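You operate a simulated robot arm through the tools that you are given. There is no shell and no other tool. Be economical: measure what you need, move in short steps, check, and stop when the job is done.

You are at the controls of a simulated robot arm. One attempt, no reset.

TASK
Grind one full turn of cumin into the white bowl.
Fine: turn the stand till the bowl is at the table's open edge, stand it under the mill's spout, crank, then set it on the table; no spill.
Where things are to end (x, y in the base frame): white bowl within 0.06 m of [0.23, 0.41].

It is judged by the outcome, as a careful person would: the job done as asked, and still so three seconds after it is handed in. It fails if anything else is knocked over, pushed out of place, dropped, spilled or broken.

THE ROBOT
A 6-joint arm with a two-finger parallel gripper, fixed in place. Base frame: the origin is at the foot of the arm, x ahead of it, y to its left, z up. Lengths are in m, angles in rad, forces in N, time in s.
With the tool pointing down near the work surface it reaches from about 0.2 to 0.84 m from the base axis. Its first joint turns from -2.897 to 2.897 rad. Payload 3.91 kg.
The TCP is the grasp point between the finger pads, 0.03 m short of the fingertips. In the tool frame z runs along the fingers and y along their closing line. Largest opening 0.11 m; finger width 0.02, thickness 0.01; the body of the gripper, 0.048 by 0.112 m, starts 0.055 m behind the TCP.
Orientation is that of the tool frame in the base frame, as a unit quaternion [x, y, z, w]. With the fingers straight down and closing along the base's y, the tool's x points along the base's -x, its y along +y and its z along -z.

THE INTERFACE
- The arm moves only by the tool nudge_tool. Its argument "increments" is a list of rows, each a list of 7 numbers: the shift along the tool's x, y, z in units of 400 mm (1.0 is 400 mm), then the turn, a rotation vector about the tool's x, y, z in units of 60 degrees (1.0 is 60 degrees), then the closure, from 0 (fully open) to 1 (shut). In form: [[tx, ty, tz, ax, ay, az, hand], ...]. A call has 1 to 12 rows; each row is the pose to reach, as a shift and turn from the pose commanded when the call began, along the tool's axes at that moment. A call with a number of a shift or a turn outside -1 to 1 is refused whole. Each row takes 0.2 s and may step no farther than 0.05 m and 0.15 rad from the row before; otherwise, or with a gripper value out of range, the whole call is refused. A pose out of reach is approached as far as the arm can. The call stops where the force on the tool passes 90 N (or 10 N more than at its start, if that is more) or the arm is blocked; 0.2 s more then pass. The fingers move at their own pace (about 0.108 m/s each) and stop on an object; they squeeze with about 43 N. The grip force told is the motor's: it shows also when the fingers shut on nothing. Time passes only in rows, and 0.2 s behind the last, so rows that repeat a pose let the fingers close. It gives the time, the measured TCP pose, the force on the tool (base axes), the opening and the grip force at its end, in the units of the frame above (readings bear some noise), with the torque about the TCP (base axes, N m) and any sound that the robot's microphone picked up.
- Cameras (640 x 400 px; columns grow to the right, rows downward): "scene" is fixed at [0.221, 0.6519, 1.6476]; the picture's right is [-0.71, 0.71, 0.00], its down [0.68, 0.67, -0.30] and it looks along [-0.22, -0.21, -0.95] (base axes); focal length 214 px, centre (320, 200). "wrist" rides on the gripper at [0.077, 0.007, -0.114] in the tool frame; the picture's right is [-0.09, 1.00, 0.00], its down [-0.80, -0.07, -0.59] and it looks along [-0.59, -0.05, 0.80] (tool axes); focal length 270 px, centre (320, 200). There is no depth. A picture from a camera that has moved, and an enlarged one, comes with that camera's place and axes in the base frame and with its lens.
- camera(camera): a new picture of that camera. It takes no simulated time.
- raise_lower(by): slides the trunk up (or, below 0, down) by that many m; the arm rides with it, the base frame stays. It gives what a move gives, with no picture.
- enlarge(camera, box): a new picture of the part [left, top, right, bottom] of that camera's present view, enlarged. It takes no simulated time.
- hand_in(): hands the job in; it is judged then, once.

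Work in short steps. Places have to be worked out from the pictures, the camera data and where the tool is seen: move nearer, look again, correct. Check each grasp and each placing, and mend what went wrong. You have 120 turns and 76 pictures in all, those below and enlarged ones among them. Open the gripper and draw the arm clear of the work before you hand the job in, unless the task says otherwise; then end with one line.

The tools are called after ">>>" as a command line: name --pt "numbers of a row" for each row, then --argument value for the rest, lists and objects as JSON in quotes. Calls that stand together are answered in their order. nudge_tool: Moves the arm, as the interface text tells. Its arguments: {"type":"object","properties":{"increments":{"type":"array","items":{"type":"array","items":{"type":"number"}}}},"required":["increments"]} The other tools are called the same way: raise_lower (by) slides the trunk up or down; camera (camera) takes a picture; enlarge (camera, box) takes an enlarged picture of a part of a camera's view; hand_in () hands the job in.

At the start:

```text
time_s: 0.0
position: [-0.0174, 0.3584, 1.3293]
tool_rot: [0.0, 1.0, 0.001, 0.0]
wrist_force: [0.6, -0.2, -0.8]
wrist_torque: [-0.01, -0.03, -0.01]
finger_gap: 0.11
grasp_force: 0.0
trunk travel left (down, up): [-0.45, 0.09]
```

scene: 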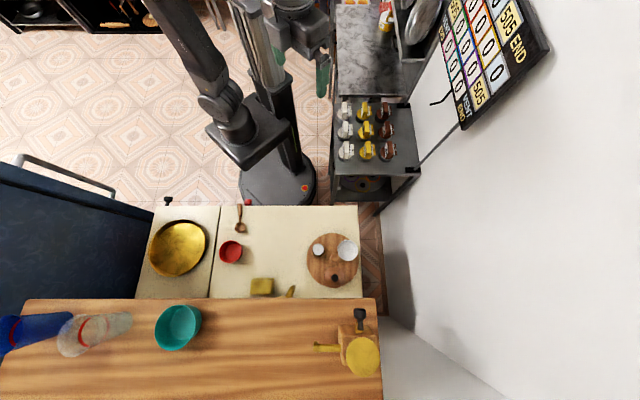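
wrist: 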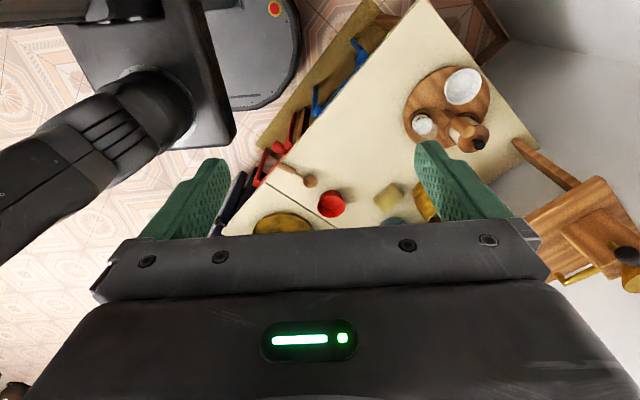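

I start by looking closer at the turntable with the bowl and at the mill.

>>> enlarge --camera "scene" --box '[200, 190, 400, 315]'

>>> enlarge --camera "scene" --box '[280, 280, 440, 380]'

>>> enlarge --camera "wrist" --box '[380, 40, 640, 300]'

```text
3.20 times, centred on (300, 252) of scene
camera zoom: at [0.221, 0.6519, 1.6476], right [-0.71, 0.71, 0.0], down [0.68, 0.67, -0.3], along [-0.22, -0.21, -0.95], focal length 686 px, centre (384, 32)
```

zoom: 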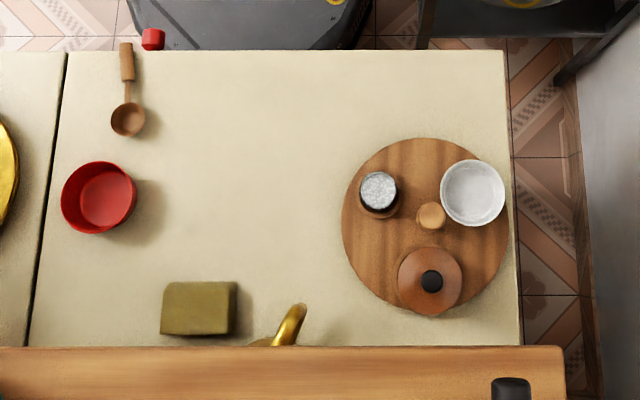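

```text
4.00 times, centred on (360, 330) of scene
camera zoom: at [0.221, 0.6519, 1.6476], right [-0.71, 0.71, 0.0], down [0.68, 0.67, -0.3], along [-0.22, -0.21, -0.95], focal length 858 px, centre (160, -320)
```

zoom: 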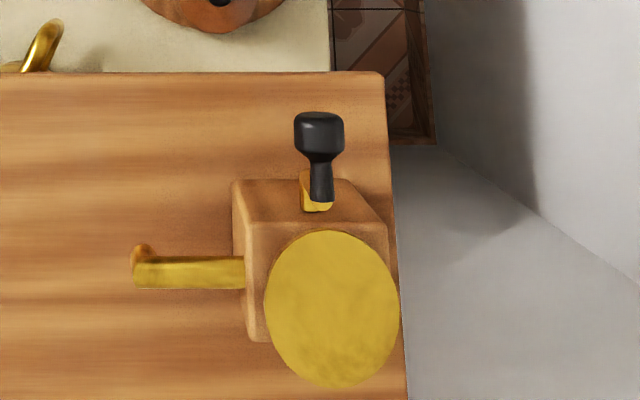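

```text
1.54 times, centred on (510, 170) of wrist
camera zoom: at [-0.0939, 0.3634, 1.4445], right [0.09, 1.0, 0.0], down [0.8, -0.07, 0.59], along [0.59, -0.05, -0.8], focal length 416 px, centre (28, 246)
```

zoom: 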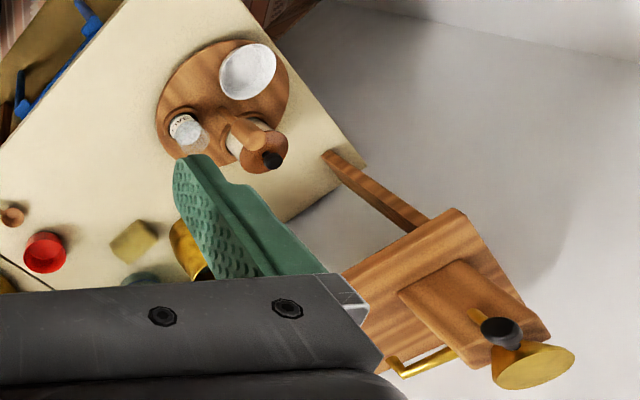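

The bowl stands on a turntable with a centre knob, and the mill with its crank is on the raised bar. I yaw the wrist 45° so its camera faces the table and the mill squarely.

>>> nudge_tool --pt "0 0 0 0 0 -0.125 0" --pt "0 0 0 0 0 -0.25 0" --pt "0 0 0 0 0 -0.375 0" --pt "0 0 0 0 0 -0.5 0" --pt "0 0 0 0 0 -0.625 0" --pt "0 0 0 0 0 -0.75 0"

>>> camera --camera "wrist"

```text
time_s: 1.4
position: [-0.0165, 0.3583, 1.3279]
tool_rot: [-0.384, 0.923, -0.001, 0.0]
wrist_force: [0.0, -0.1, -0.5]
wrist_torque: [0.05, -0.03, 0.0]
finger_gap: 0.1101
grasp_force: 0.0
trunk travel left (down, up): [-0.45, 0.09]
```

```text
70 pictures are left
camera wrist: at [-0.0759, 0.3072, 1.4441], right [-0.64, 0.77, 0.0], down [0.62, 0.52, 0.59], along [0.45, 0.38, -0.8], focal length 270 px, centre (320, 200)
```

wrist: 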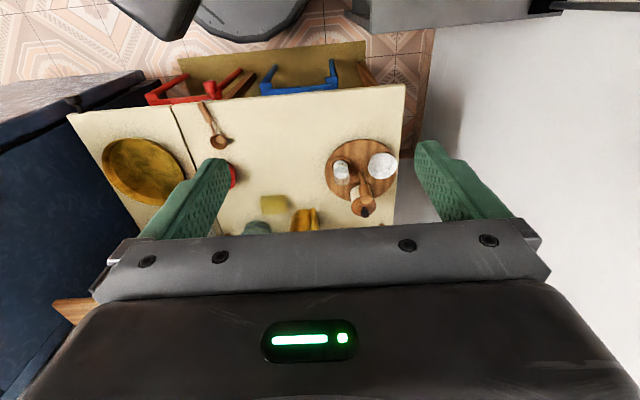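

Next I tilt the tool up 45° to look at the bar and the mill from the front.

>>> nudge_tool --pt "0 0 0 0 -0.125 0 0" --pt "0 0 0 0 -0.25 0 0" --pt "0 0 0 0 -0.375 0 0" --pt "0 0 0 0 -0.5 0 0" --pt "0 0 0 0 -0.625 0 0" --pt "0 0 0 0 -0.75 0 0"

>>> camera --camera "wrist"

```text
time_s: 2.8
position: [-0.0182, 0.3578, 1.3294]
tool_rot: [-0.353, 0.853, 0.146, 0.355]
wrist_force: [-0.6, 0.0, -0.4]
wrist_torque: [0.0, 0.0, 0.04]
finger_gap: 0.11
grasp_force: 0.2
trunk travel left (down, up): [-0.45, 0.09]
```

```text
69 pictures are left
camera wrist: at [-0.1178, 0.2654, 1.3564], right [-0.66, 0.75, 0.06], down [0.15, 0.05, 0.99], along [0.73, 0.66, -0.15], focal length 270 px, centre (320, 200)
```

wrist: 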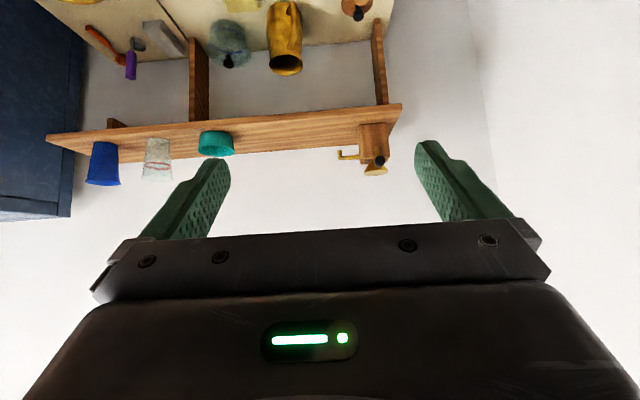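

The shelf carries the mill at its right end, with the spout to image left. I zoom in on it (the image is upside down).

>>> enlarge --camera "wrist" --box '[310, 90, 430, 190]'

```text
4.00 times, centred on (370, 140) of wrist
camera zoom: at [-0.1178, 0.2654, 1.3564], right [-0.66, 0.75, 0.06], down [0.15, 0.05, 0.99], along [0.73, 0.66, -0.15], focal length 1081 px, centre (120, 440)
```

zoom: 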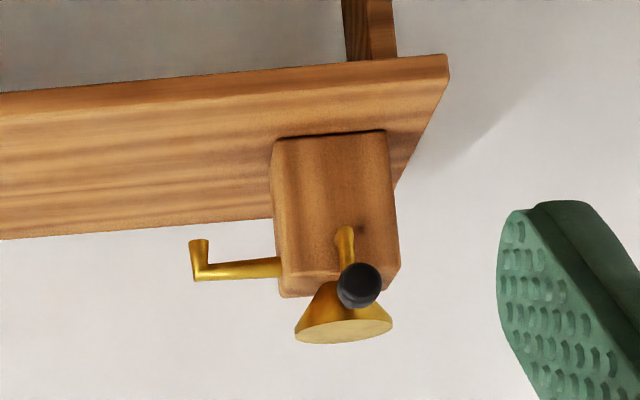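

Measured so far: the crank knob is near (0.222, 0.758, 1.20), the spout tip near (0.335, 0.755, 1.13) and the shelf top near z 1.08. I point the tool back down, then lower the trunk to inspect the stand.

>>> nudge_tool --pt "0 0 0 0 0.125 0 0" --pt "0 0 0 0 0.25 0 0" --pt "0 0 0 0 0.375 0 0" --pt "0 0 0 0 0.5 0 0" --pt "0 0 0 0 0.625 0 0" --pt "0 0 0 0 0.75 0 0"

>>> raise_lower --by -0.2

>>> camera --camera "wrist"

```text
time_s: 4.2
position: [-0.0173, 0.3586, 1.3285]
tool_rot: [-0.383, 0.924, -0.002, 0.0]
wrist_force: [-0.9, 0.0, 0.9]
wrist_torque: [-0.02, -0.02, -0.01]
finger_gap: 0.1099
grasp_force: 0.1
trunk travel left (down, up): [-0.45, 0.09]
```

```text
time_s: 6.4
position: [-0.0168, 0.3567, 1.1288]
tool_rot: [-0.382, 0.924, 0.0, 0.0]
wrist_force: [-0.2, 0.2, -0.3]
wrist_torque: [0.01, 0.02, -0.01]
finger_gap: 0.1099
grasp_force: 0.1
trunk travel left (down, up): [-0.25, 0.29]
```

```text
67 pictures are left
camera wrist: at [-0.0761, 0.3068, 1.2445], right [-0.64, 0.77, 0.0], down [0.62, 0.52, 0.59], along [0.46, 0.38, -0.8], focal length 270 px, centre (320, 200)
```

wrist: 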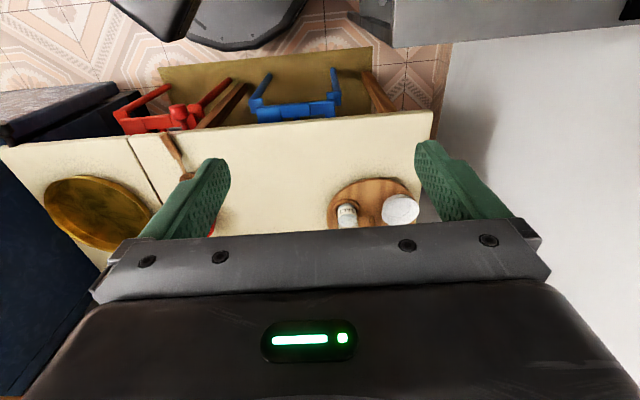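

The gripper blocks the view of the stand, so I move forward and right until the stand lies in the free upper half of the picture.

>>> nudge_tool --pt "-0.1 0.045 0 0 0 0 0" --pt "-0.2 0.09 0 0 0 0 0" --pt "-0.3 0.135 0 0 0 0 0" --pt "-0.4 0.18 0 0 0 0 0" --pt "-0.5 0.225 0 0 0 0 0"

>>> camera --camera "wrist"

```text
time_s: 7.6
position: [0.0617, 0.5572, 1.1202]
tool_rot: [-0.382, 0.924, 0.003, 0.001]
wrist_force: [-1.5, 0.5, -0.8]
wrist_torque: [0.02, 0.02, 0.01]
finger_gap: 0.1099
grasp_force: 0.0
out of reach, approached as far as the arm can: row 5
trunk travel left (down, up): [-0.25, 0.29]
```

```text
66 pictures are left
camera wrist: at [0.0022, 0.5068, 1.2347], right [-0.64, 0.77, 0.0], down [0.62, 0.51, 0.6], along [0.46, 0.39, -0.8], focal length 270 px, centre (320, 200)
```

wrist: 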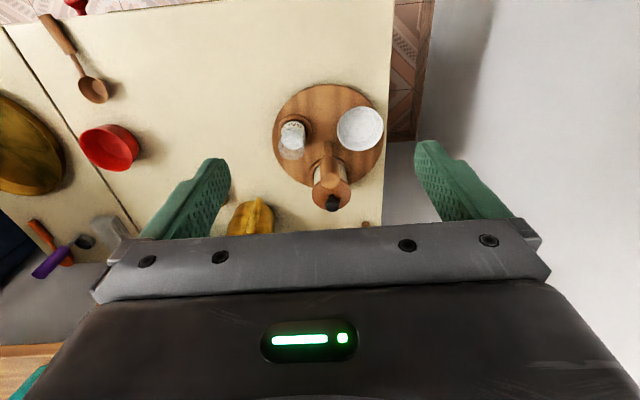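

Good view of the stand; I enlarge it. The arm is at its reach limit at this height, which I'll sort out by lowering.

>>> enlarge --camera "wrist" --box '[260, 75, 400, 215]'

>>> camera --camera "scene"

```text
2.86 times, centred on (330, 145) of wrist
camera zoom: at [0.0022, 0.5068, 1.2347], right [-0.64, 0.77, 0.0], down [0.62, 0.51, 0.6], along [0.46, 0.39, -0.8], focal length 772 px, centre (291, 357)
```

zoom: 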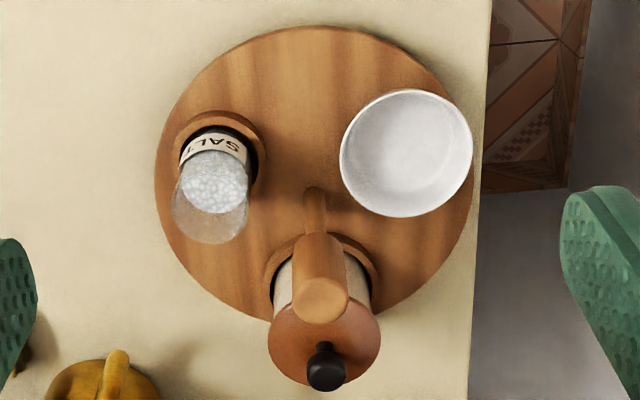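

```text
64 pictures are left
```

scene: 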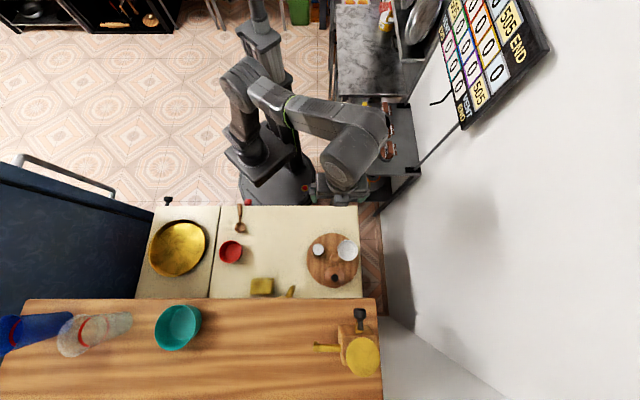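

The stand has a fixed centre knob (axis about (0.156, 0.659), top about z 0.905), with the salt and a jar seated in rings. I descend to z≈1.0 and come partway to the knob to re-measure it.

>>> nudge_tool --pt "0 0 0.1 0 0 0 0" --pt "0 0 0.2 0 0 0 0" --pt "0 0 0.3 0 0 0 0" --pt "-0.1 0 0.3 0 0 0 0" --pt "-0.2 0 0.3 0 0 0 0"

>>> camera --camera "wrist"

```text
time_s: 8.8
position: [0.1166, 0.6149, 0.9983]
tool_rot: [-0.382, 0.924, 0.0, -0.001]
wrist_force: [0.1, 0.3, 0.5]
wrist_torque: [0.02, -0.03, -0.02]
finger_gap: 0.11
grasp_force: 0.0
trunk travel left (down, up): [-0.25, 0.29]
```

```text
63 pictures are left
camera wrist: at [0.0588, 0.5637, 1.1139], right [-0.64, 0.77, 0.0], down [0.62, 0.52, 0.59], along [0.46, 0.38, -0.8], focal length 270 px, centre (320, 200)
```

wrist: 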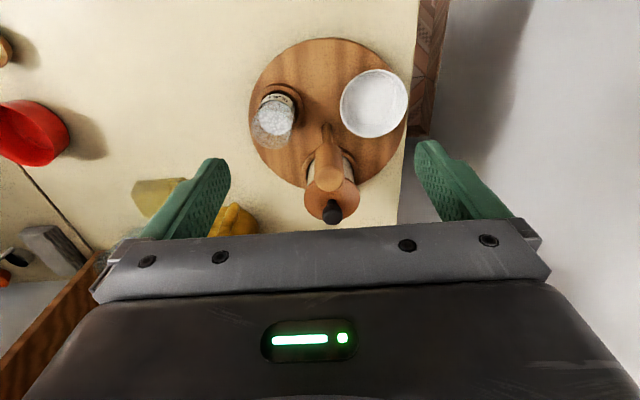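

The knob axis is about (0.161, 0.664) with its top near z 0.87, and the bowl sits about 56° from the front direction. I move above the knob and look again before going down.

>>> nudge_tool --pt "-0.08 0.005 0 0 0 0 0" --pt "-0.165 0.01 0 0 0 0 0" --pt "-0.165 0.01 0.1 0 0 0 0"

>>> camera --camera "wrist"

>>> enlarge --camera "scene" --box '[280, 190, 400, 310]'

```text
time_s: 9.6
position: [0.1599, 0.6633, 0.9593]
tool_rot: [-0.382, 0.924, 0.0, 0.0]
wrist_force: [0.4, 0.1, -1.9]
wrist_torque: [-0.01, -0.02, 0.03]
finger_gap: 0.11
grasp_force: 0.1
trunk travel left (down, up): [-0.25, 0.29]
```

```text
62 pictures are left
camera wrist: at [0.102, 0.6121, 1.0738], right [-0.64, 0.77, 0.0], down [0.62, 0.52, 0.59], along [0.46, 0.38, -0.8], focal length 270 px, centre (320, 200)
```

wrist: 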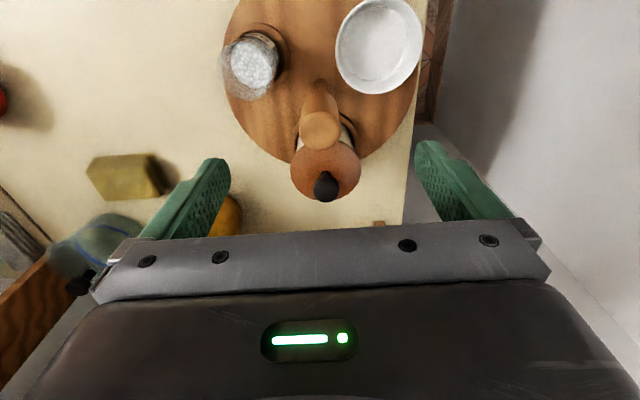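

```text
3.33 times, centred on (340, 250) of scene
camera zoom: at [0.221, 0.6519, 1.6476], right [-0.71, 0.71, 0.0], down [0.68, 0.67, -0.3], along [-0.22, -0.21, -0.95], focal length 715 px, centre (253, 33)
```

zoom: 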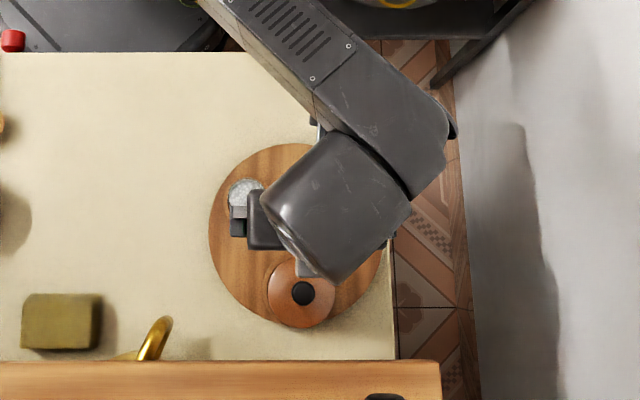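

The knob top triangulates to (0.155, 0.658, 0.90). I correct 7 mm backward and descend to TCP z 0.88, still open.

>>> nudge_tool --pt "0.0175 0 0.05 0 0 0 0" --pt "0.0175 0 0.12 0 0 0 0" --pt "0.0175 0 0.195 0 0 0 0"

>>> camera --camera "wrist"

```text
time_s: 10.4
position: [0.156, 0.6581, 0.8817]
tool_rot: [-0.382, 0.924, 0.0, 0.0]
wrist_force: [0.1, -0.1, -0.6]
wrist_torque: [0.0, 0.0, 0.05]
finger_gap: 0.1103
grasp_force: 0.1
trunk travel left (down, up): [-0.25, 0.29]
```

```text
60 pictures are left
camera wrist: at [0.0972, 0.6074, 0.9967], right [-0.64, 0.77, 0.0], down [0.62, 0.52, 0.59], along [0.46, 0.38, -0.8], focal length 270 px, centre (320, 200)
```

wrist: 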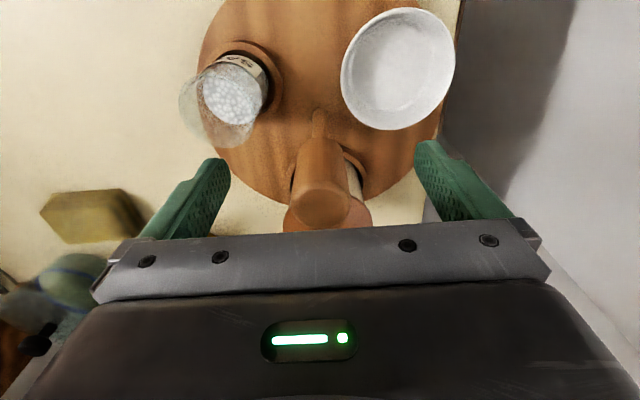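

The knob is centred between the fingers with its top just above the TCP. I close on it.

>>> nudge_tool --pt "0 0 0 0 0 0 1" --pt "0 0 0 0 0 0 1" --pt "0 0 0 0 0 0 1" --pt "0 0 0 0 0 0 1"

```text
time_s: 11.4
position: [0.1566, 0.6583, 0.8815]
tool_rot: [-0.383, 0.924, -0.001, 0.0]
wrist_force: [-1.1, -0.5, -0.6]
wrist_torque: [0.44, 0.12, 0.0]
finger_gap: 0.0299
grasp_force: 44.9
trunk travel left (down, up): [-0.25, 0.29]
```

The grip holds at 30 mm. I turn slowly counter-clockwise, about 29° first, and check.

>>> nudge_tool --pt "0 0 0 0 0 -0.04 1" --pt "0 0 0 0 0 -0.1 1" --pt "0 0 0 0 0 -0.16 1" --pt "0 0 0 0 0 -0.22 1" --pt "0 0 0 0 0 -0.28 1" --pt "0 0 0 0 0 -0.34 1" --pt "0 0 0 0 0 -0.4 1" --pt "0 0 0 0 0 -0.45 1" --pt "0 0 0 0 0 -0.48 1" --pt "0 0 0 0 0 -0.48 1"

>>> camera --camera "scene"

```text
time_s: 13.6
position: [0.1579, 0.658, 0.8822]
tool_rot: [-0.6, 0.8, 0.0, 0.0]
wrist_force: [11.2, -8.9, 3.4]
wrist_torque: [-0.52, -0.13, -0.03]
finger_gap: 0.0298
grasp_force: 44.7
trunk travel left (down, up): [-0.25, 0.29]
```

```text
59 pictures are left
```

scene: 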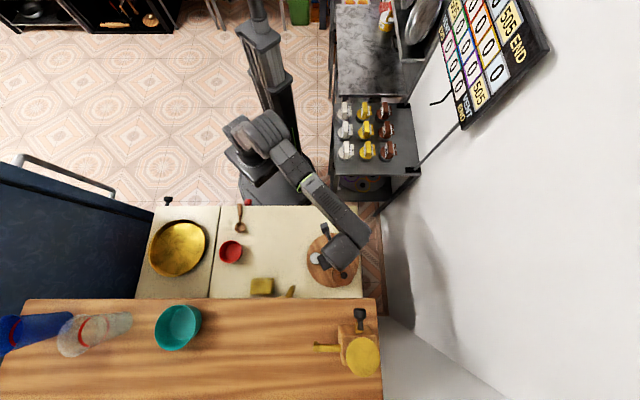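

It turned with moderate side force (about 14 N). I check the stand from the wrist.

>>> camera --camera "wrist"

```text
58 pictures are left
camera wrist: at [0.1301, 0.584, 0.9967], right [-0.93, 0.36, 0.0], down [0.29, 0.75, 0.59], along [0.22, 0.55, -0.8], focal length 270 px, centre (320, 200)
```

wrist: 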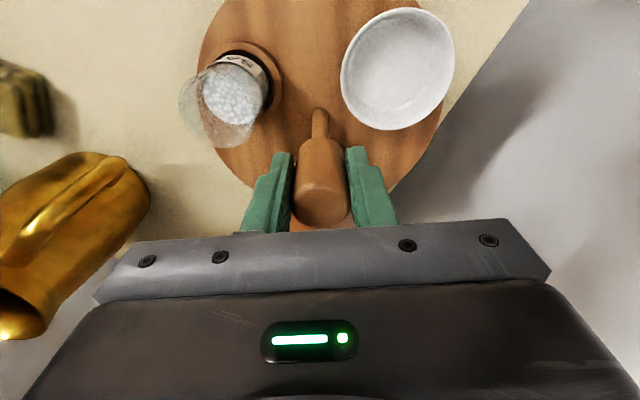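

The stand followed the gripper exactly (29° so far). I turn a further 27°, easing the side load slightly.

>>> nudge_tool --pt "0.001 -0.003 0 0 0 -0.04 1" --pt "0.002 -0.004 0 0 0 -0.1 1" --pt "0.002 -0.004 0 0 0 -0.16 1" --pt "0.002 -0.004 0 0 0 -0.22 1" --pt "0.002 -0.004 0 0 0 -0.28 1" --pt "0.002 -0.004 0 0 0 -0.34 1" --pt "0.002 -0.004 0 0 0 -0.4 1" --pt "0.002 -0.004 0 0 0 -0.44 1" --pt "0.002 -0.004 0 0 0 -0.46 1" --pt "0.002 -0.004 0 0 0 -0.46 1"

>>> camera --camera "wrist"

```text
time_s: 15.8
position: [0.1593, 0.6584, 0.8812]
tool_rot: [0.774, -0.633, -0.002, 0.0]
wrist_force: [21.9, 6.4, 10.9]
wrist_torque: [0.62, -0.39, -0.07]
finger_gap: 0.03
grasp_force: 45.6
trunk travel left (down, up): [-0.25, 0.29]
```

```text
57 pictures are left
camera wrist: at [0.1686, 0.5789, 0.9965], right [-0.99, -0.11, 0.0], down [-0.09, 0.8, 0.6], along [-0.07, 0.59, -0.8], focal length 270 px, centre (320, 200)
```

wrist: 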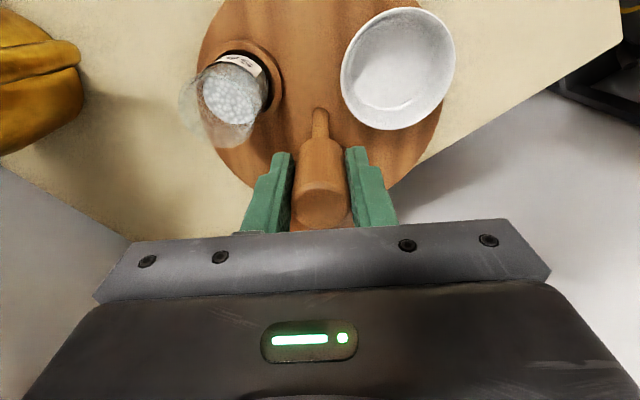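

56.5° turned in total. I ease the side load, release the knob and rise clear.

>>> nudge_tool --pt "0 -0.004 0 0 0 0 1" --pt "0 -0.004 0 0 0 0 0.3" --pt "0 -0.004 0 0 0 0 0" --pt "0 -0.004 0 0 0 0 0" --pt "0 -0.004 -0.1 0 0 0 0" --pt "0 -0.004 -0.2 0 0 0 0" --pt "0 -0.004 -0.3 0 0 0 0"

>>> enlarge --camera "scene" --box '[280, 190, 400, 310]'

>>> camera --camera "wrist"

```text
time_s: 17.4
position: [0.1587, 0.6575, 0.9995]
tool_rot: [0.774, -0.633, 0.0, 0.0]
wrist_force: [-0.3, 0.4, -0.3]
wrist_torque: [-0.02, 0.0, 0.03]
finger_gap: 0.1101
grasp_force: 0.1
trunk travel left (down, up): [-0.25, 0.29]
```

```text
3.33 times, centred on (340, 250) of scene
camera zoom: at [0.221, 0.6519, 1.6476], right [-0.71, 0.71, 0.0], down [0.68, 0.67, -0.3], along [-0.22, -0.21, -0.95], focal length 715 px, centre (253, 33)
```

zoom: 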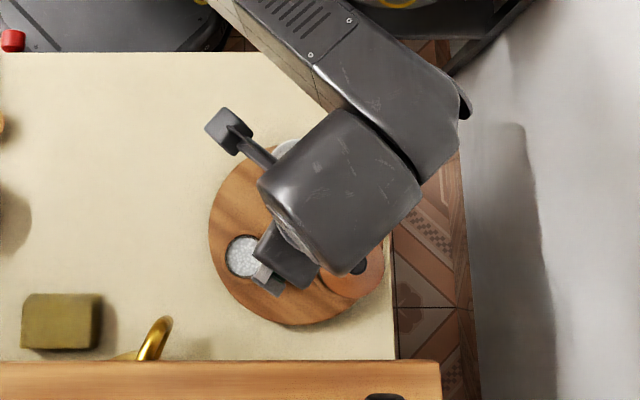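

```text
55 pictures are left
camera wrist: at [0.1674, 0.5793, 1.1156], right [-0.99, -0.11, 0.0], down [-0.09, 0.8, 0.59], along [-0.07, 0.59, -0.8], focal length 270 px, centre (320, 200)
```

wrist: 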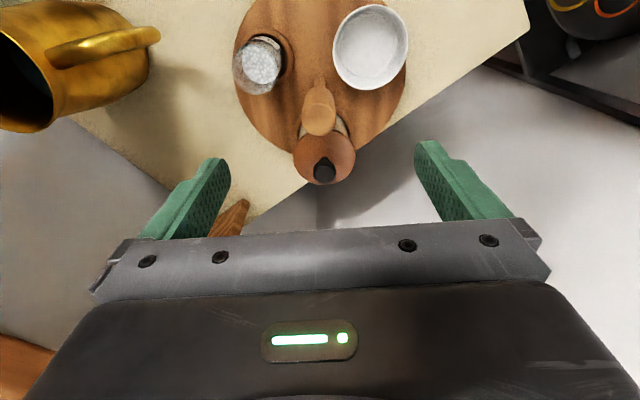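

The bowl now faces the front edge squarely (centre about (0.108, 0.612)). I'll pinch its front rim, so I yaw to close along the front-back line and move above that rim.

>>> nudge_tool --pt "0.029 0.046 0 0 0 -0.112 0" --pt "0.057 0.092 0 0 0 -0.223 0" --pt "0.086 0.139 0 0 0 -0.335 0" --pt "0.114 0.185 0 0 0 -0.446 0" --pt "0.143 0.231 0 0 0 -0.558 0"

>>> camera --camera "wrist"

>>> enlarge --camera "scene" --box '[280, 190, 400, 310]'

```text
time_s: 18.6
position: [0.0808, 0.5832, 1.0011]
tool_rot: [0.924, -0.383, 0.0, 0.0]
wrist_force: [-0.8, 0.0, -0.6]
wrist_torque: [0.0, -0.01, 0.0]
finger_gap: 0.1097
grasp_force: 0.0
trunk travel left (down, up): [-0.25, 0.29]
```

```text
54 pictures are left
camera wrist: at [0.1297, 0.5228, 1.1166], right [-0.77, -0.64, 0.0], down [-0.52, 0.62, 0.59], along [-0.38, 0.46, -0.8], focal length 270 px, centre (320, 200)
```

wrist: 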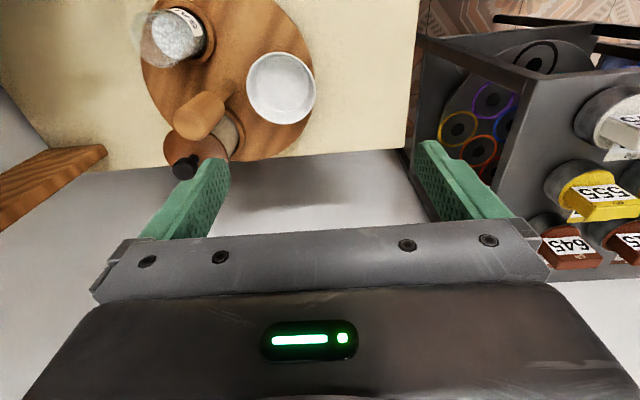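

```text
3.33 times, centred on (340, 250) of scene
camera zoom: at [0.221, 0.6519, 1.6476], right [-0.71, 0.71, 0.0], down [0.68, 0.67, -0.3], along [-0.22, -0.21, -0.95], focal length 715 px, centre (253, 33)
```

zoom: 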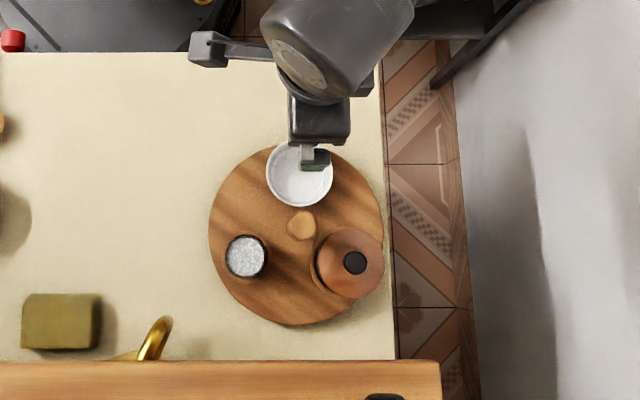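

The bowl is right at the front; its rim centre is about (0.113, 0.609, 0.81), diameter about 77 mm. I narrow the fingers to about 50 mm and descend over the front rim to z 0.86, then look.

>>> nudge_tool --pt "0.01 -0.0075 0.1 0 0 0 0.545" --pt "0.01 -0.0075 0.2 0 0 0 0.545" --pt "0.01 -0.0075 0.3 0 0 0 0.545" --pt "0.01 -0.0075 0.35 0 0 0 0.545"

>>> camera --camera "wrist"

```text
time_s: 19.6
position: [0.0841, 0.5818, 0.8616]
tool_rot: [0.924, -0.383, -0.001, 0.0]
wrist_force: [0.3, 0.7, 0.3]
wrist_torque: [0.02, -0.01, 0.01]
finger_gap: 0.05
grasp_force: 0.0
trunk travel left (down, up): [-0.25, 0.29]
```

```text
52 pictures are left
camera wrist: at [0.1339, 0.522, 0.9765], right [-0.77, -0.64, 0.0], down [-0.52, 0.62, 0.59], along [-0.38, 0.46, -0.8], focal length 270 px, centre (320, 200)
```

wrist: 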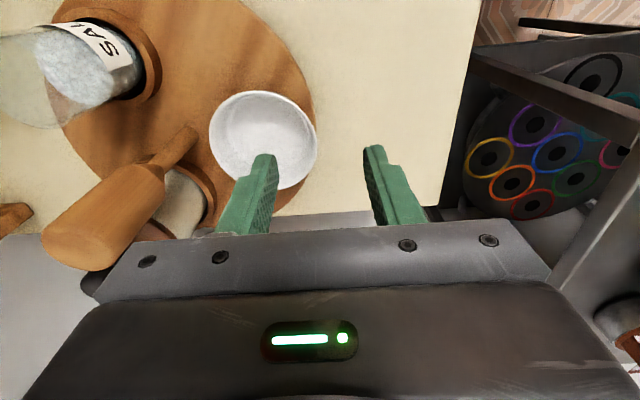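

The rim seems nearer z 0.775–0.79. I centre sideways by 6 mm, descend to z 0.815 and look again.

>>> nudge_tool --pt "-0.015 -0.005 0.06 0 0 0 0.545" --pt "-0.015 -0.005 0.115 0 0 0 0.545"

>>> camera --camera "wrist"

```text
time_s: 20.2
position: [0.0805, 0.588, 0.8158]
tool_rot: [0.923, -0.384, 0.001, 0.0]
wrist_force: [-0.2, -0.2, 0.3]
wrist_torque: [-0.01, -0.01, 0.01]
finger_gap: 0.0502
grasp_force: 0.0
trunk travel left (down, up): [-0.25, 0.29]
```

```text
51 pictures are left
camera wrist: at [0.1307, 0.5274, 0.9308], right [-0.77, -0.64, 0.0], down [-0.52, 0.62, 0.59], along [-0.38, 0.46, -0.8], focal length 270 px, centre (320, 200)
```

wrist: 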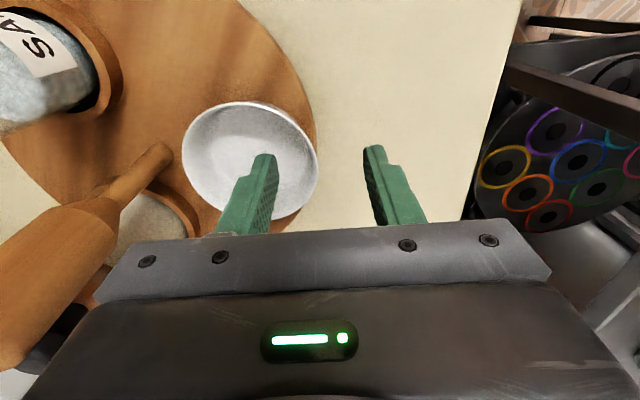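

Fingertips look to be about at rim height or just inside. I descend 12 mm more, watching force, and view it enlarged.

>>> nudge_tool --pt "0 0 0.015 0 0 0 0.545" --pt "0 0 0.03 0 0 0 0.545"

>>> enlarge --camera "wrist" --box '[150, 80, 440, 260]'

```text
time_s: 20.8
position: [0.0813, 0.5878, 0.8039]
tool_rot: [0.924, -0.383, 0.0, 0.0]
wrist_force: [-0.3, 0.8, 0.3]
wrist_torque: [0.03, -0.01, -0.02]
finger_gap: 0.0501
grasp_force: 0.2
trunk travel left (down, up): [-0.25, 0.29]
```

```text
2.21 times, centred on (295, 170) of wrist
camera zoom: at [0.1312, 0.5272, 0.9183], right [-0.77, -0.64, 0.0], down [-0.52, 0.62, 0.59], along [-0.38, 0.46, -0.8], focal length 596 px, centre (375, 266)
```

zoom: 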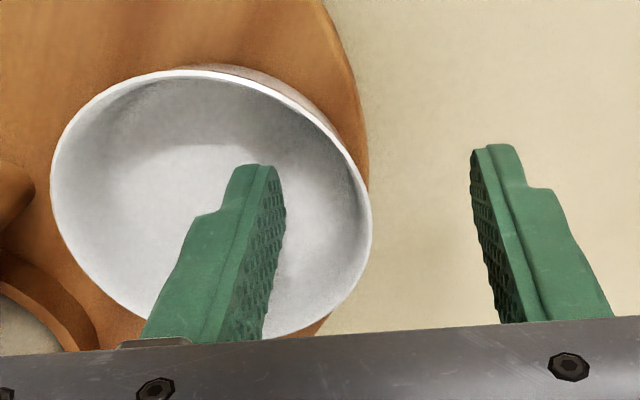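

The rim is about z 0.79 and the tips are about 15 mm inside it. I go 5 mm deeper and close gently on the rim.

>>> nudge_tool --pt "0 0 0.0125 0 0 0 0.545" --pt "0 0 0.0125 0 0 0 0.7" --pt "0 0 0.0125 0 0 0 0.85" --pt "0 0 0.0125 0 0 0 1" --pt "0 0 0.0125 0 0 0 1"

>>> enlarge --camera "wrist" --box '[150, 80, 440, 260]'

```text
time_s: 22.0
position: [0.081, 0.5883, 0.8012]
tool_rot: [0.923, -0.384, 0.0, -0.003]
wrist_force: [1.8, 3.0, 22.1]
wrist_torque: [0.98, -1.0, 0.09]
finger_gap: 0.0158
grasp_force: 43.2
trunk travel left (down, up): [-0.25, 0.29]
```

```text
2.21 times, centred on (295, 170) of wrist
camera zoom: at [0.1312, 0.5265, 0.9157], right [-0.77, -0.64, 0.0], down [-0.52, 0.61, 0.6], along [-0.38, 0.46, -0.8], focal length 596 px, centre (375, 266)
```

zoom: 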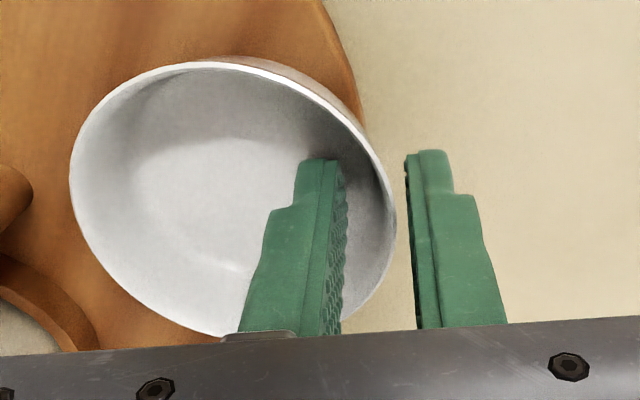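

The wall slants about 30°, so the straight pinch is poor (22 N upward). I open, lift off, and tilt the tool 28° to align with the wall.

>>> nudge_tool --pt "0 0 0 0 0 0 0.545" --pt "0 0 0 0 0 0 0.545" --pt "0 0 -0.05 0 0 0 0.545" --pt "0 0 -0.1 0 0 0 0.545" --pt "0 0.017 -0.1 0.117 0 0 0.545" --pt "0 0.034 -0.1 0.234 0 0 0.545" --pt "0 0.05 -0.1 0.35 0 0 0.545" --pt "0 0.0675 -0.1 0.467 0 0 0.545"

>>> camera --camera "wrist"

>>> enlarge --camera "scene" --box '[300, 200, 380, 280]'

```text
time_s: 23.8
position: [0.0609, 0.5696, 0.8385]
tool_rot: [0.896, -0.371, 0.094, -0.225]
wrist_force: [-0.6, 1.3, -0.4]
wrist_torque: [0.01, -0.04, 0.0]
finger_gap: 0.0499
grasp_force: 0.0
trunk travel left (down, up): [-0.25, 0.29]
```

```text
48 pictures are left
camera wrist: at [0.0744, 0.4712, 0.9366], right [-0.68, -0.56, -0.47], down [-0.72, 0.41, 0.56], along [-0.12, 0.72, -0.68], focal length 270 px, centre (320, 200)
```

wrist: 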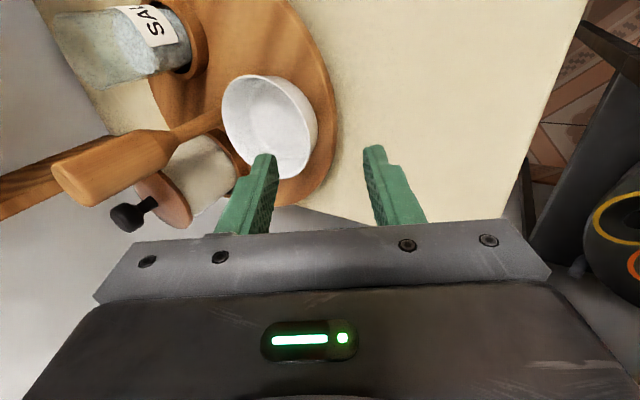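

```text
5.00 times, centred on (340, 240) of scene
camera zoom: at [0.221, 0.6519, 1.6476], right [-0.71, 0.71, 0.0], down [0.68, 0.67, -0.3], along [-0.22, -0.21, -0.95], focal length 1072 px, centre (220, 0)
```

zoom: 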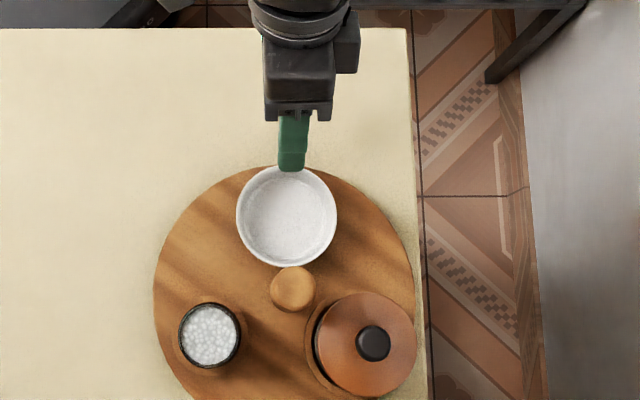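

Alignment along the tool axis looks right. I advance 42 mm along the tool axis so the rim sits between the pads, and view.

>>> nudge_tool --pt "0 0 0.04 0 0 0 0.545" --pt "0 0 0.08 0 0 0 0.545" --pt "0 0 0.105 0 0 0 0.545"

>>> enlarge --camera "wrist" --box '[150, 60, 440, 240]'

```text
time_s: 24.6
position: [0.075, 0.5838, 0.8004]
tool_rot: [0.896, -0.371, 0.093, -0.223]
wrist_force: [-0.3, -0.5, -0.1]
wrist_torque: [0.01, -0.04, 0.01]
finger_gap: 0.0502
grasp_force: 0.2
trunk travel left (down, up): [-0.25, 0.29]
```

```text
2.21 times, centred on (295, 150) of wrist
camera zoom: at [0.0885, 0.4849, 0.8994], right [-0.68, -0.56, -0.47], down [-0.72, 0.41, 0.56], along [-0.12, 0.72, -0.69], focal length 596 px, centre (375, 310)
```

zoom: 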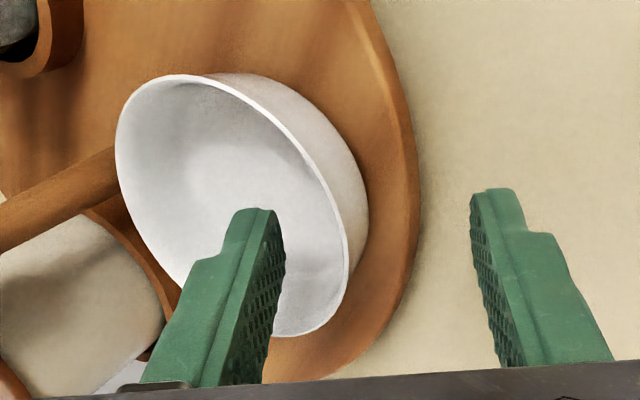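

The rim lies about 5 mm to the inner side of centre; I shift 5 mm inward and close.

>>> nudge_tool --pt "0 -0.0125 0 0 0 0 0.545" --pt "0 -0.0125 0 0 0 0 0.7" --pt "0 -0.0125 0 0 0 0 0.85" --pt "0 -0.0125 0 0 0 0 1" --pt "0 -0.0125 0 0 0 0 1"

>>> enlarge --camera "wrist" --box '[150, 60, 440, 240]'

```text
time_s: 25.8
position: [0.0799, 0.5862, 0.8042]
tool_rot: [0.896, -0.373, 0.093, -0.223]
wrist_force: [0.8, 1.1, 3.4]
wrist_torque: [0.01, -0.09, 0.06]
finger_gap: 0.0055
grasp_force: 43.6
trunk travel left (down, up): [-0.25, 0.29]
```

```text
2.21 times, centred on (295, 150) of wrist
camera zoom: at [0.0919, 0.488, 0.9022], right [-0.68, -0.56, -0.47], down [-0.72, 0.41, 0.56], along [-0.12, 0.72, -0.68], focal length 596 px, centre (375, 310)
```

zoom: 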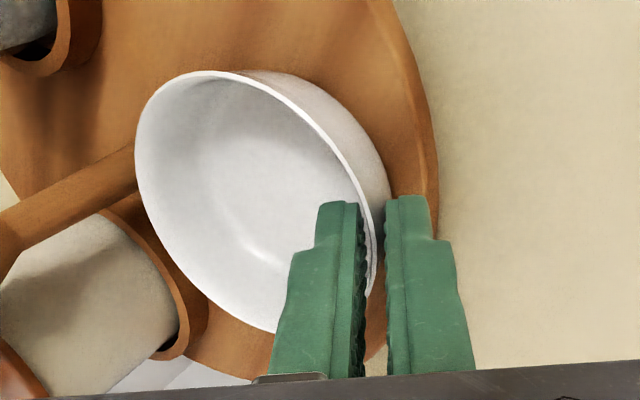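

The rim is held well (5.5 mm gap). I lift 8 cm straight up and check the bowl hangs level.

>>> nudge_tool --pt "0 -0.012 -0.022 0 0 0 1" --pt "0 -0.047 -0.088 0 0 0 1" --pt "0 -0.094 -0.177 0 0 0 1"

>>> camera --camera "wrist"

>>> enlarge --camera "scene" --box '[300, 200, 380, 280]'

```text
time_s: 26.6
position: [0.0788, 0.5847, 0.8839]
tool_rot: [0.896, -0.371, 0.094, -0.224]
wrist_force: [0.6, -0.1, -1.2]
wrist_torque: [-0.01, 0.04, -0.01]
finger_gap: 0.0053
grasp_force: 43.2
trunk travel left (down, up): [-0.25, 0.29]
```

```text
44 pictures are left
camera wrist: at [0.0916, 0.4879, 0.982], right [-0.68, -0.56, -0.47], down [-0.72, 0.41, 0.56], along [-0.12, 0.72, -0.69], focal length 270 px, centre (320, 200)
```

wrist: 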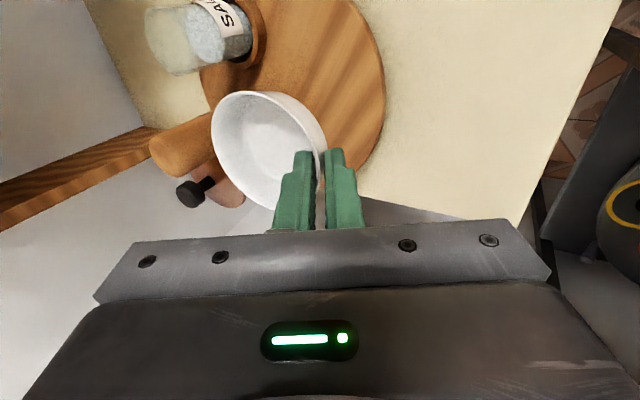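

```text
5.00 times, centred on (340, 240) of scene
camera zoom: at [0.221, 0.6519, 1.6476], right [-0.71, 0.71, 0.0], down [0.68, 0.67, -0.3], along [-0.22, -0.21, -0.95], focal length 1072 px, centre (220, 0)
```

zoom: 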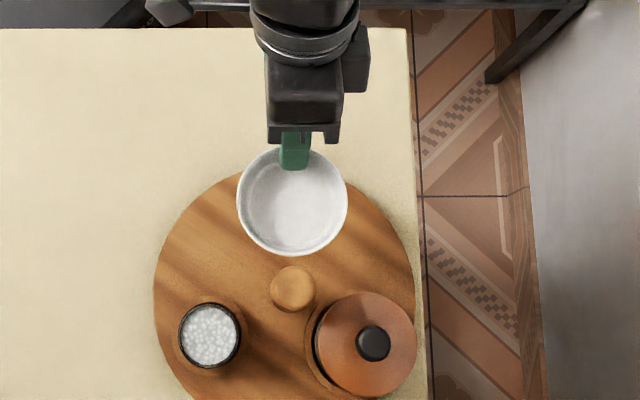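

The bowl is held level. I raise the trunk 0.28 m, straight up in front of the shelf.

>>> raise_lower --by 0.28

>>> camera --camera "wrist"

>>> camera --camera "scene"

```text
time_s: 29.4
position: [0.0795, 0.5871, 1.1631]
tool_rot: [0.896, -0.372, 0.093, -0.224]
wrist_force: [0.3, 0.0, -0.8]
wrist_torque: [0.02, 0.01, 0.02]
finger_gap: 0.0056
grasp_force: 42.9
trunk travel left (down, up): [-0.53, 0.01]
```

```text
42 pictures are left
camera wrist: at [0.0916, 0.4881, 1.2616], right [-0.68, -0.56, -0.47], down [-0.72, 0.41, 0.56], along [-0.12, 0.72, -0.69], focal length 270 px, centre (320, 200)
```

wrist: 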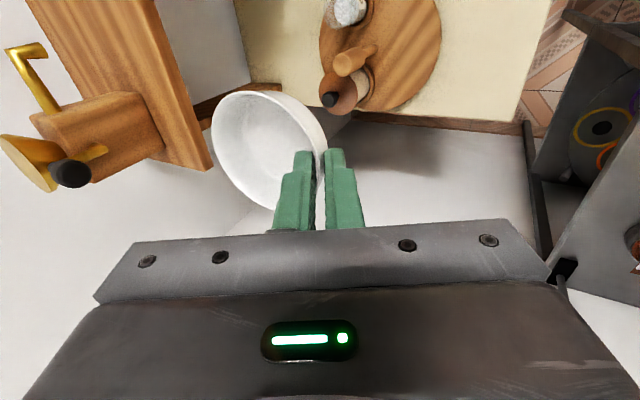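

```text
41 pictures are left
```

scene: 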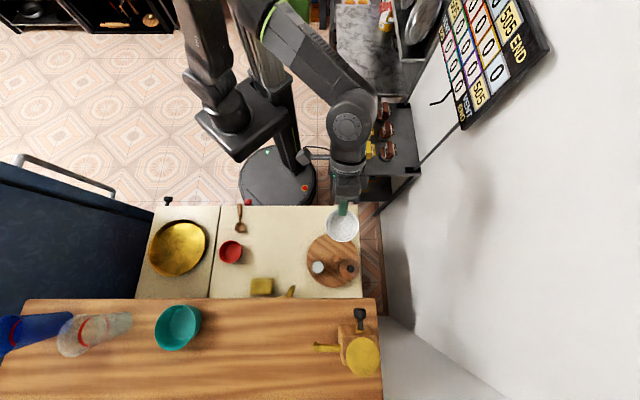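

The wrist view now shows the mill well; I zoom in to measure the spout, shelf edge and crank.

>>> enlarge --camera "wrist" --box '[0, 20, 240, 200]'

```text
2.22 times, centred on (120, 110) of wrist
camera zoom: at [0.0916, 0.4881, 1.2616], right [-0.68, -0.56, -0.47], down [-0.72, 0.41, 0.56], along [-0.12, 0.72, -0.69], focal length 601 px, centre (764, 400)
```

zoom: 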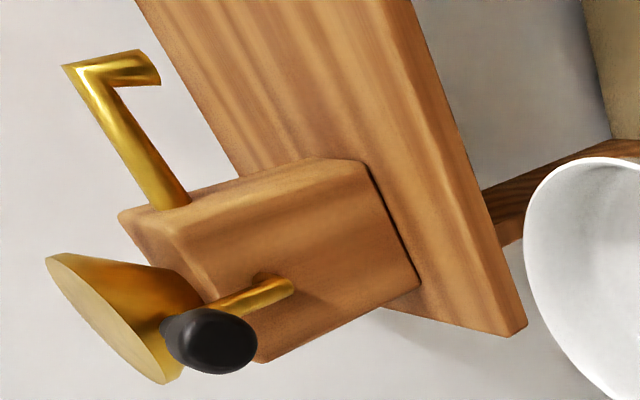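

Outlet about (0.335, 0.754, 1.134), shelf top about z 1.083, mill's left side about e=0.343. I'll raise 3 cm, shift left past the spout, and bring the bowl over the free shelf left of it to find the set-down height.

>>> nudge_tool --pt "0.1 -0.035 -0.066 0 0 0 1" --pt "0.2 -0.035 -0.066 0 0 0 1" --pt "0.3 -0.035 -0.066 0 0 0 1" --pt "0.3975 -0.035 -0.066 0 0 0 1" --pt "0.3975 -0.135 -0.013 0 0 0 1" --pt "0.3975 -0.235 0.04 0 0 0 1" --pt "0.3975 -0.335 0.093 0 0 0 1" --pt "0.3975 -0.435 0.146 0 0 0 1"

>>> camera --camera "wrist"

>>> camera --camera "scene"

```text
time_s: 31.2
position: [0.3204, 0.6026, 1.1924]
tool_rot: [0.897, -0.372, 0.092, -0.223]
wrist_force: [0.9, 1.1, -1.5]
wrist_torque: [-0.03, 0.04, 0.0]
finger_gap: 0.0056
grasp_force: 43.1
trunk travel left (down, up): [-0.53, 0.01]
```

```text
39 pictures are left
camera wrist: at [0.3325, 0.5053, 1.2907], right [-0.68, -0.56, -0.47], down [-0.72, 0.41, 0.56], along [-0.12, 0.72, -0.69], focal length 270 px, centre (320, 200)
```

wrist: 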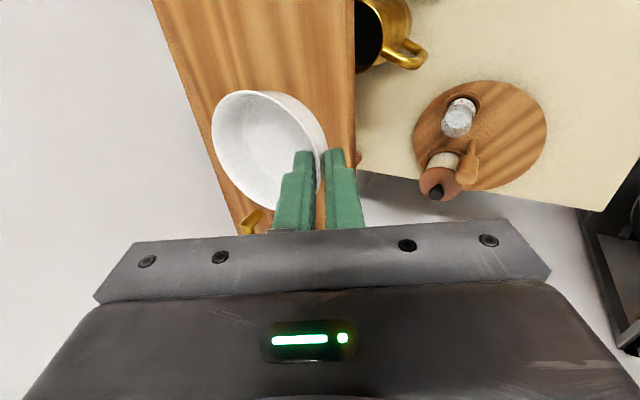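

```text
38 pictures are left
```

scene: 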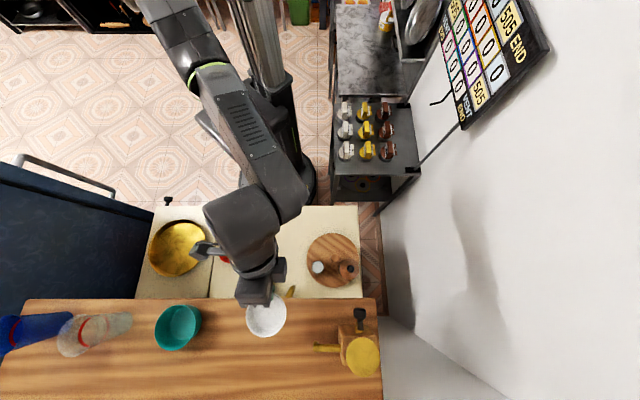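

The bowl is centred at about e=0.20 over the shelf front. I move 68 mm further in, then lower 3 cm while watching force.

>>> nudge_tool --pt "0 -0.076 0.04 0 0 0 1" --pt "0 -0.151 0.08 0 0 0 1" --pt "0 -0.128 0.124 0 0 0 1" --pt "0 -0.116 0.146 0 0 0 1"

>>> camera --camera "wrist"

>>> enlarge --camera "scene" --box '[240, 280, 400, 400]'

```text
time_s: 32.2
position: [0.3684, 0.6493, 1.1622]
tool_rot: [0.896, -0.372, 0.092, -0.223]
wrist_force: [0.7, -1.0, -0.3]
wrist_torque: [-0.03, 0.03, 0.02]
finger_gap: 0.0054
grasp_force: 43.0
trunk travel left (down, up): [-0.53, 0.01]
```

```text
37 pictures are left
camera wrist: at [0.3811, 0.5516, 1.2614], right [-0.69, -0.56, -0.47], down [-0.72, 0.41, 0.56], along [-0.12, 0.72, -0.69], focal length 270 px, centre (320, 200)
```

wrist: 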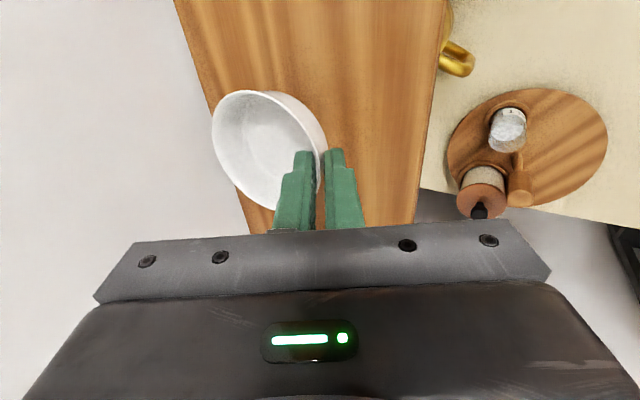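

```text
3.33 times, centred on (320, 340) of scene
camera zoom: at [0.221, 0.6519, 1.6476], right [-0.71, 0.71, 0.0], down [0.68, 0.67, -0.3], along [-0.22, -0.21, -0.95], focal length 715 px, centre (320, -267)
```

zoom: 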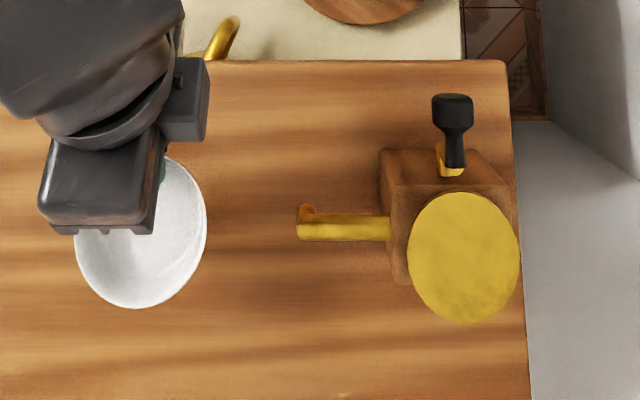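

No contact yet. I lower 2 cm more (and 5 mm back towards the outlet's depth).

>>> nudge_tool --pt "0 0.024 0.016 0 0 0 1" --pt "0 0.0366 0.037 0 0 0 1"

>>> nudge_tool --pt "0 0.0058 0.011 0 0 0 1"

```text
time_s: 32.8
position: [0.365, 0.6457, 1.1432]
tool_rot: [0.896, -0.373, 0.092, -0.223]
wrist_force: [0.3, -0.2, -1.5]
wrist_torque: [-0.01, 0.01, -0.03]
finger_gap: 0.0052
grasp_force: 43.1
trunk travel left (down, up): [-0.53, 0.01]
```

```text
time_s: 33.2
position: [0.3647, 0.6446, 1.1387]
tool_rot: [0.896, -0.372, 0.092, -0.224]
wrist_force: [0.1, -0.7, -1.0]
wrist_torque: [-0.03, 0.03, 0.04]
finger_gap: 0.0053
grasp_force: 42.3
trunk travel left (down, up): [-0.53, 0.01]
```

Still no contact at TCP z 1.139; I keep lowering in 4 mm steps.

>>> nudge_tool --pt "0 0.0047 0.0088 0 0 0 1"

>>> nudge_tool --pt "0 0.0047 0.0088 0 0 0 1"

>>> enlarge --camera "wrist" --box '[150, 60, 440, 240]'

```text
time_s: 33.6
position: [0.3643, 0.6457, 1.1345]
tool_rot: [0.896, -0.372, 0.093, -0.224]
wrist_force: [-0.7, 1.0, -0.6]
wrist_torque: [-0.03, 0.03, 0.01]
finger_gap: 0.0054
grasp_force: 42.5
trunk travel left (down, up): [-0.53, 0.01]
```

```text
time_s: 34.0
position: [0.3643, 0.6454, 1.1309]
tool_rot: [0.896, -0.372, 0.092, -0.223]
wrist_force: [-0.2, 0.1, -0.5]
wrist_torque: [0.0, 0.05, -0.01]
finger_gap: 0.0056
grasp_force: 43.0
trunk travel left (down, up): [-0.53, 0.01]
```

```text
2.21 times, centred on (295, 150) of wrist
camera zoom: at [0.3765, 0.5476, 1.2289], right [-0.68, -0.56, -0.47], down [-0.72, 0.41, 0.56], along [-0.12, 0.72, -0.69], focal length 596 px, centre (375, 310)
```

zoom: 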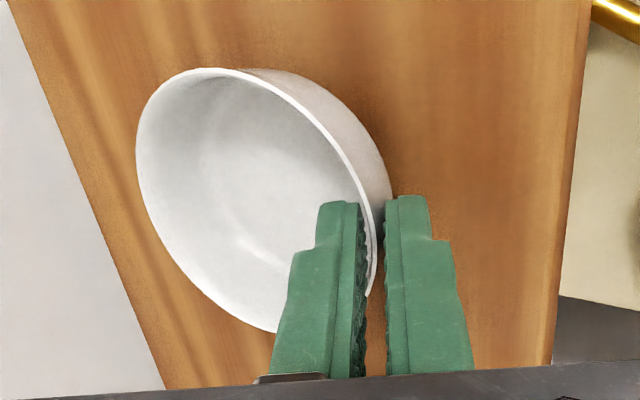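

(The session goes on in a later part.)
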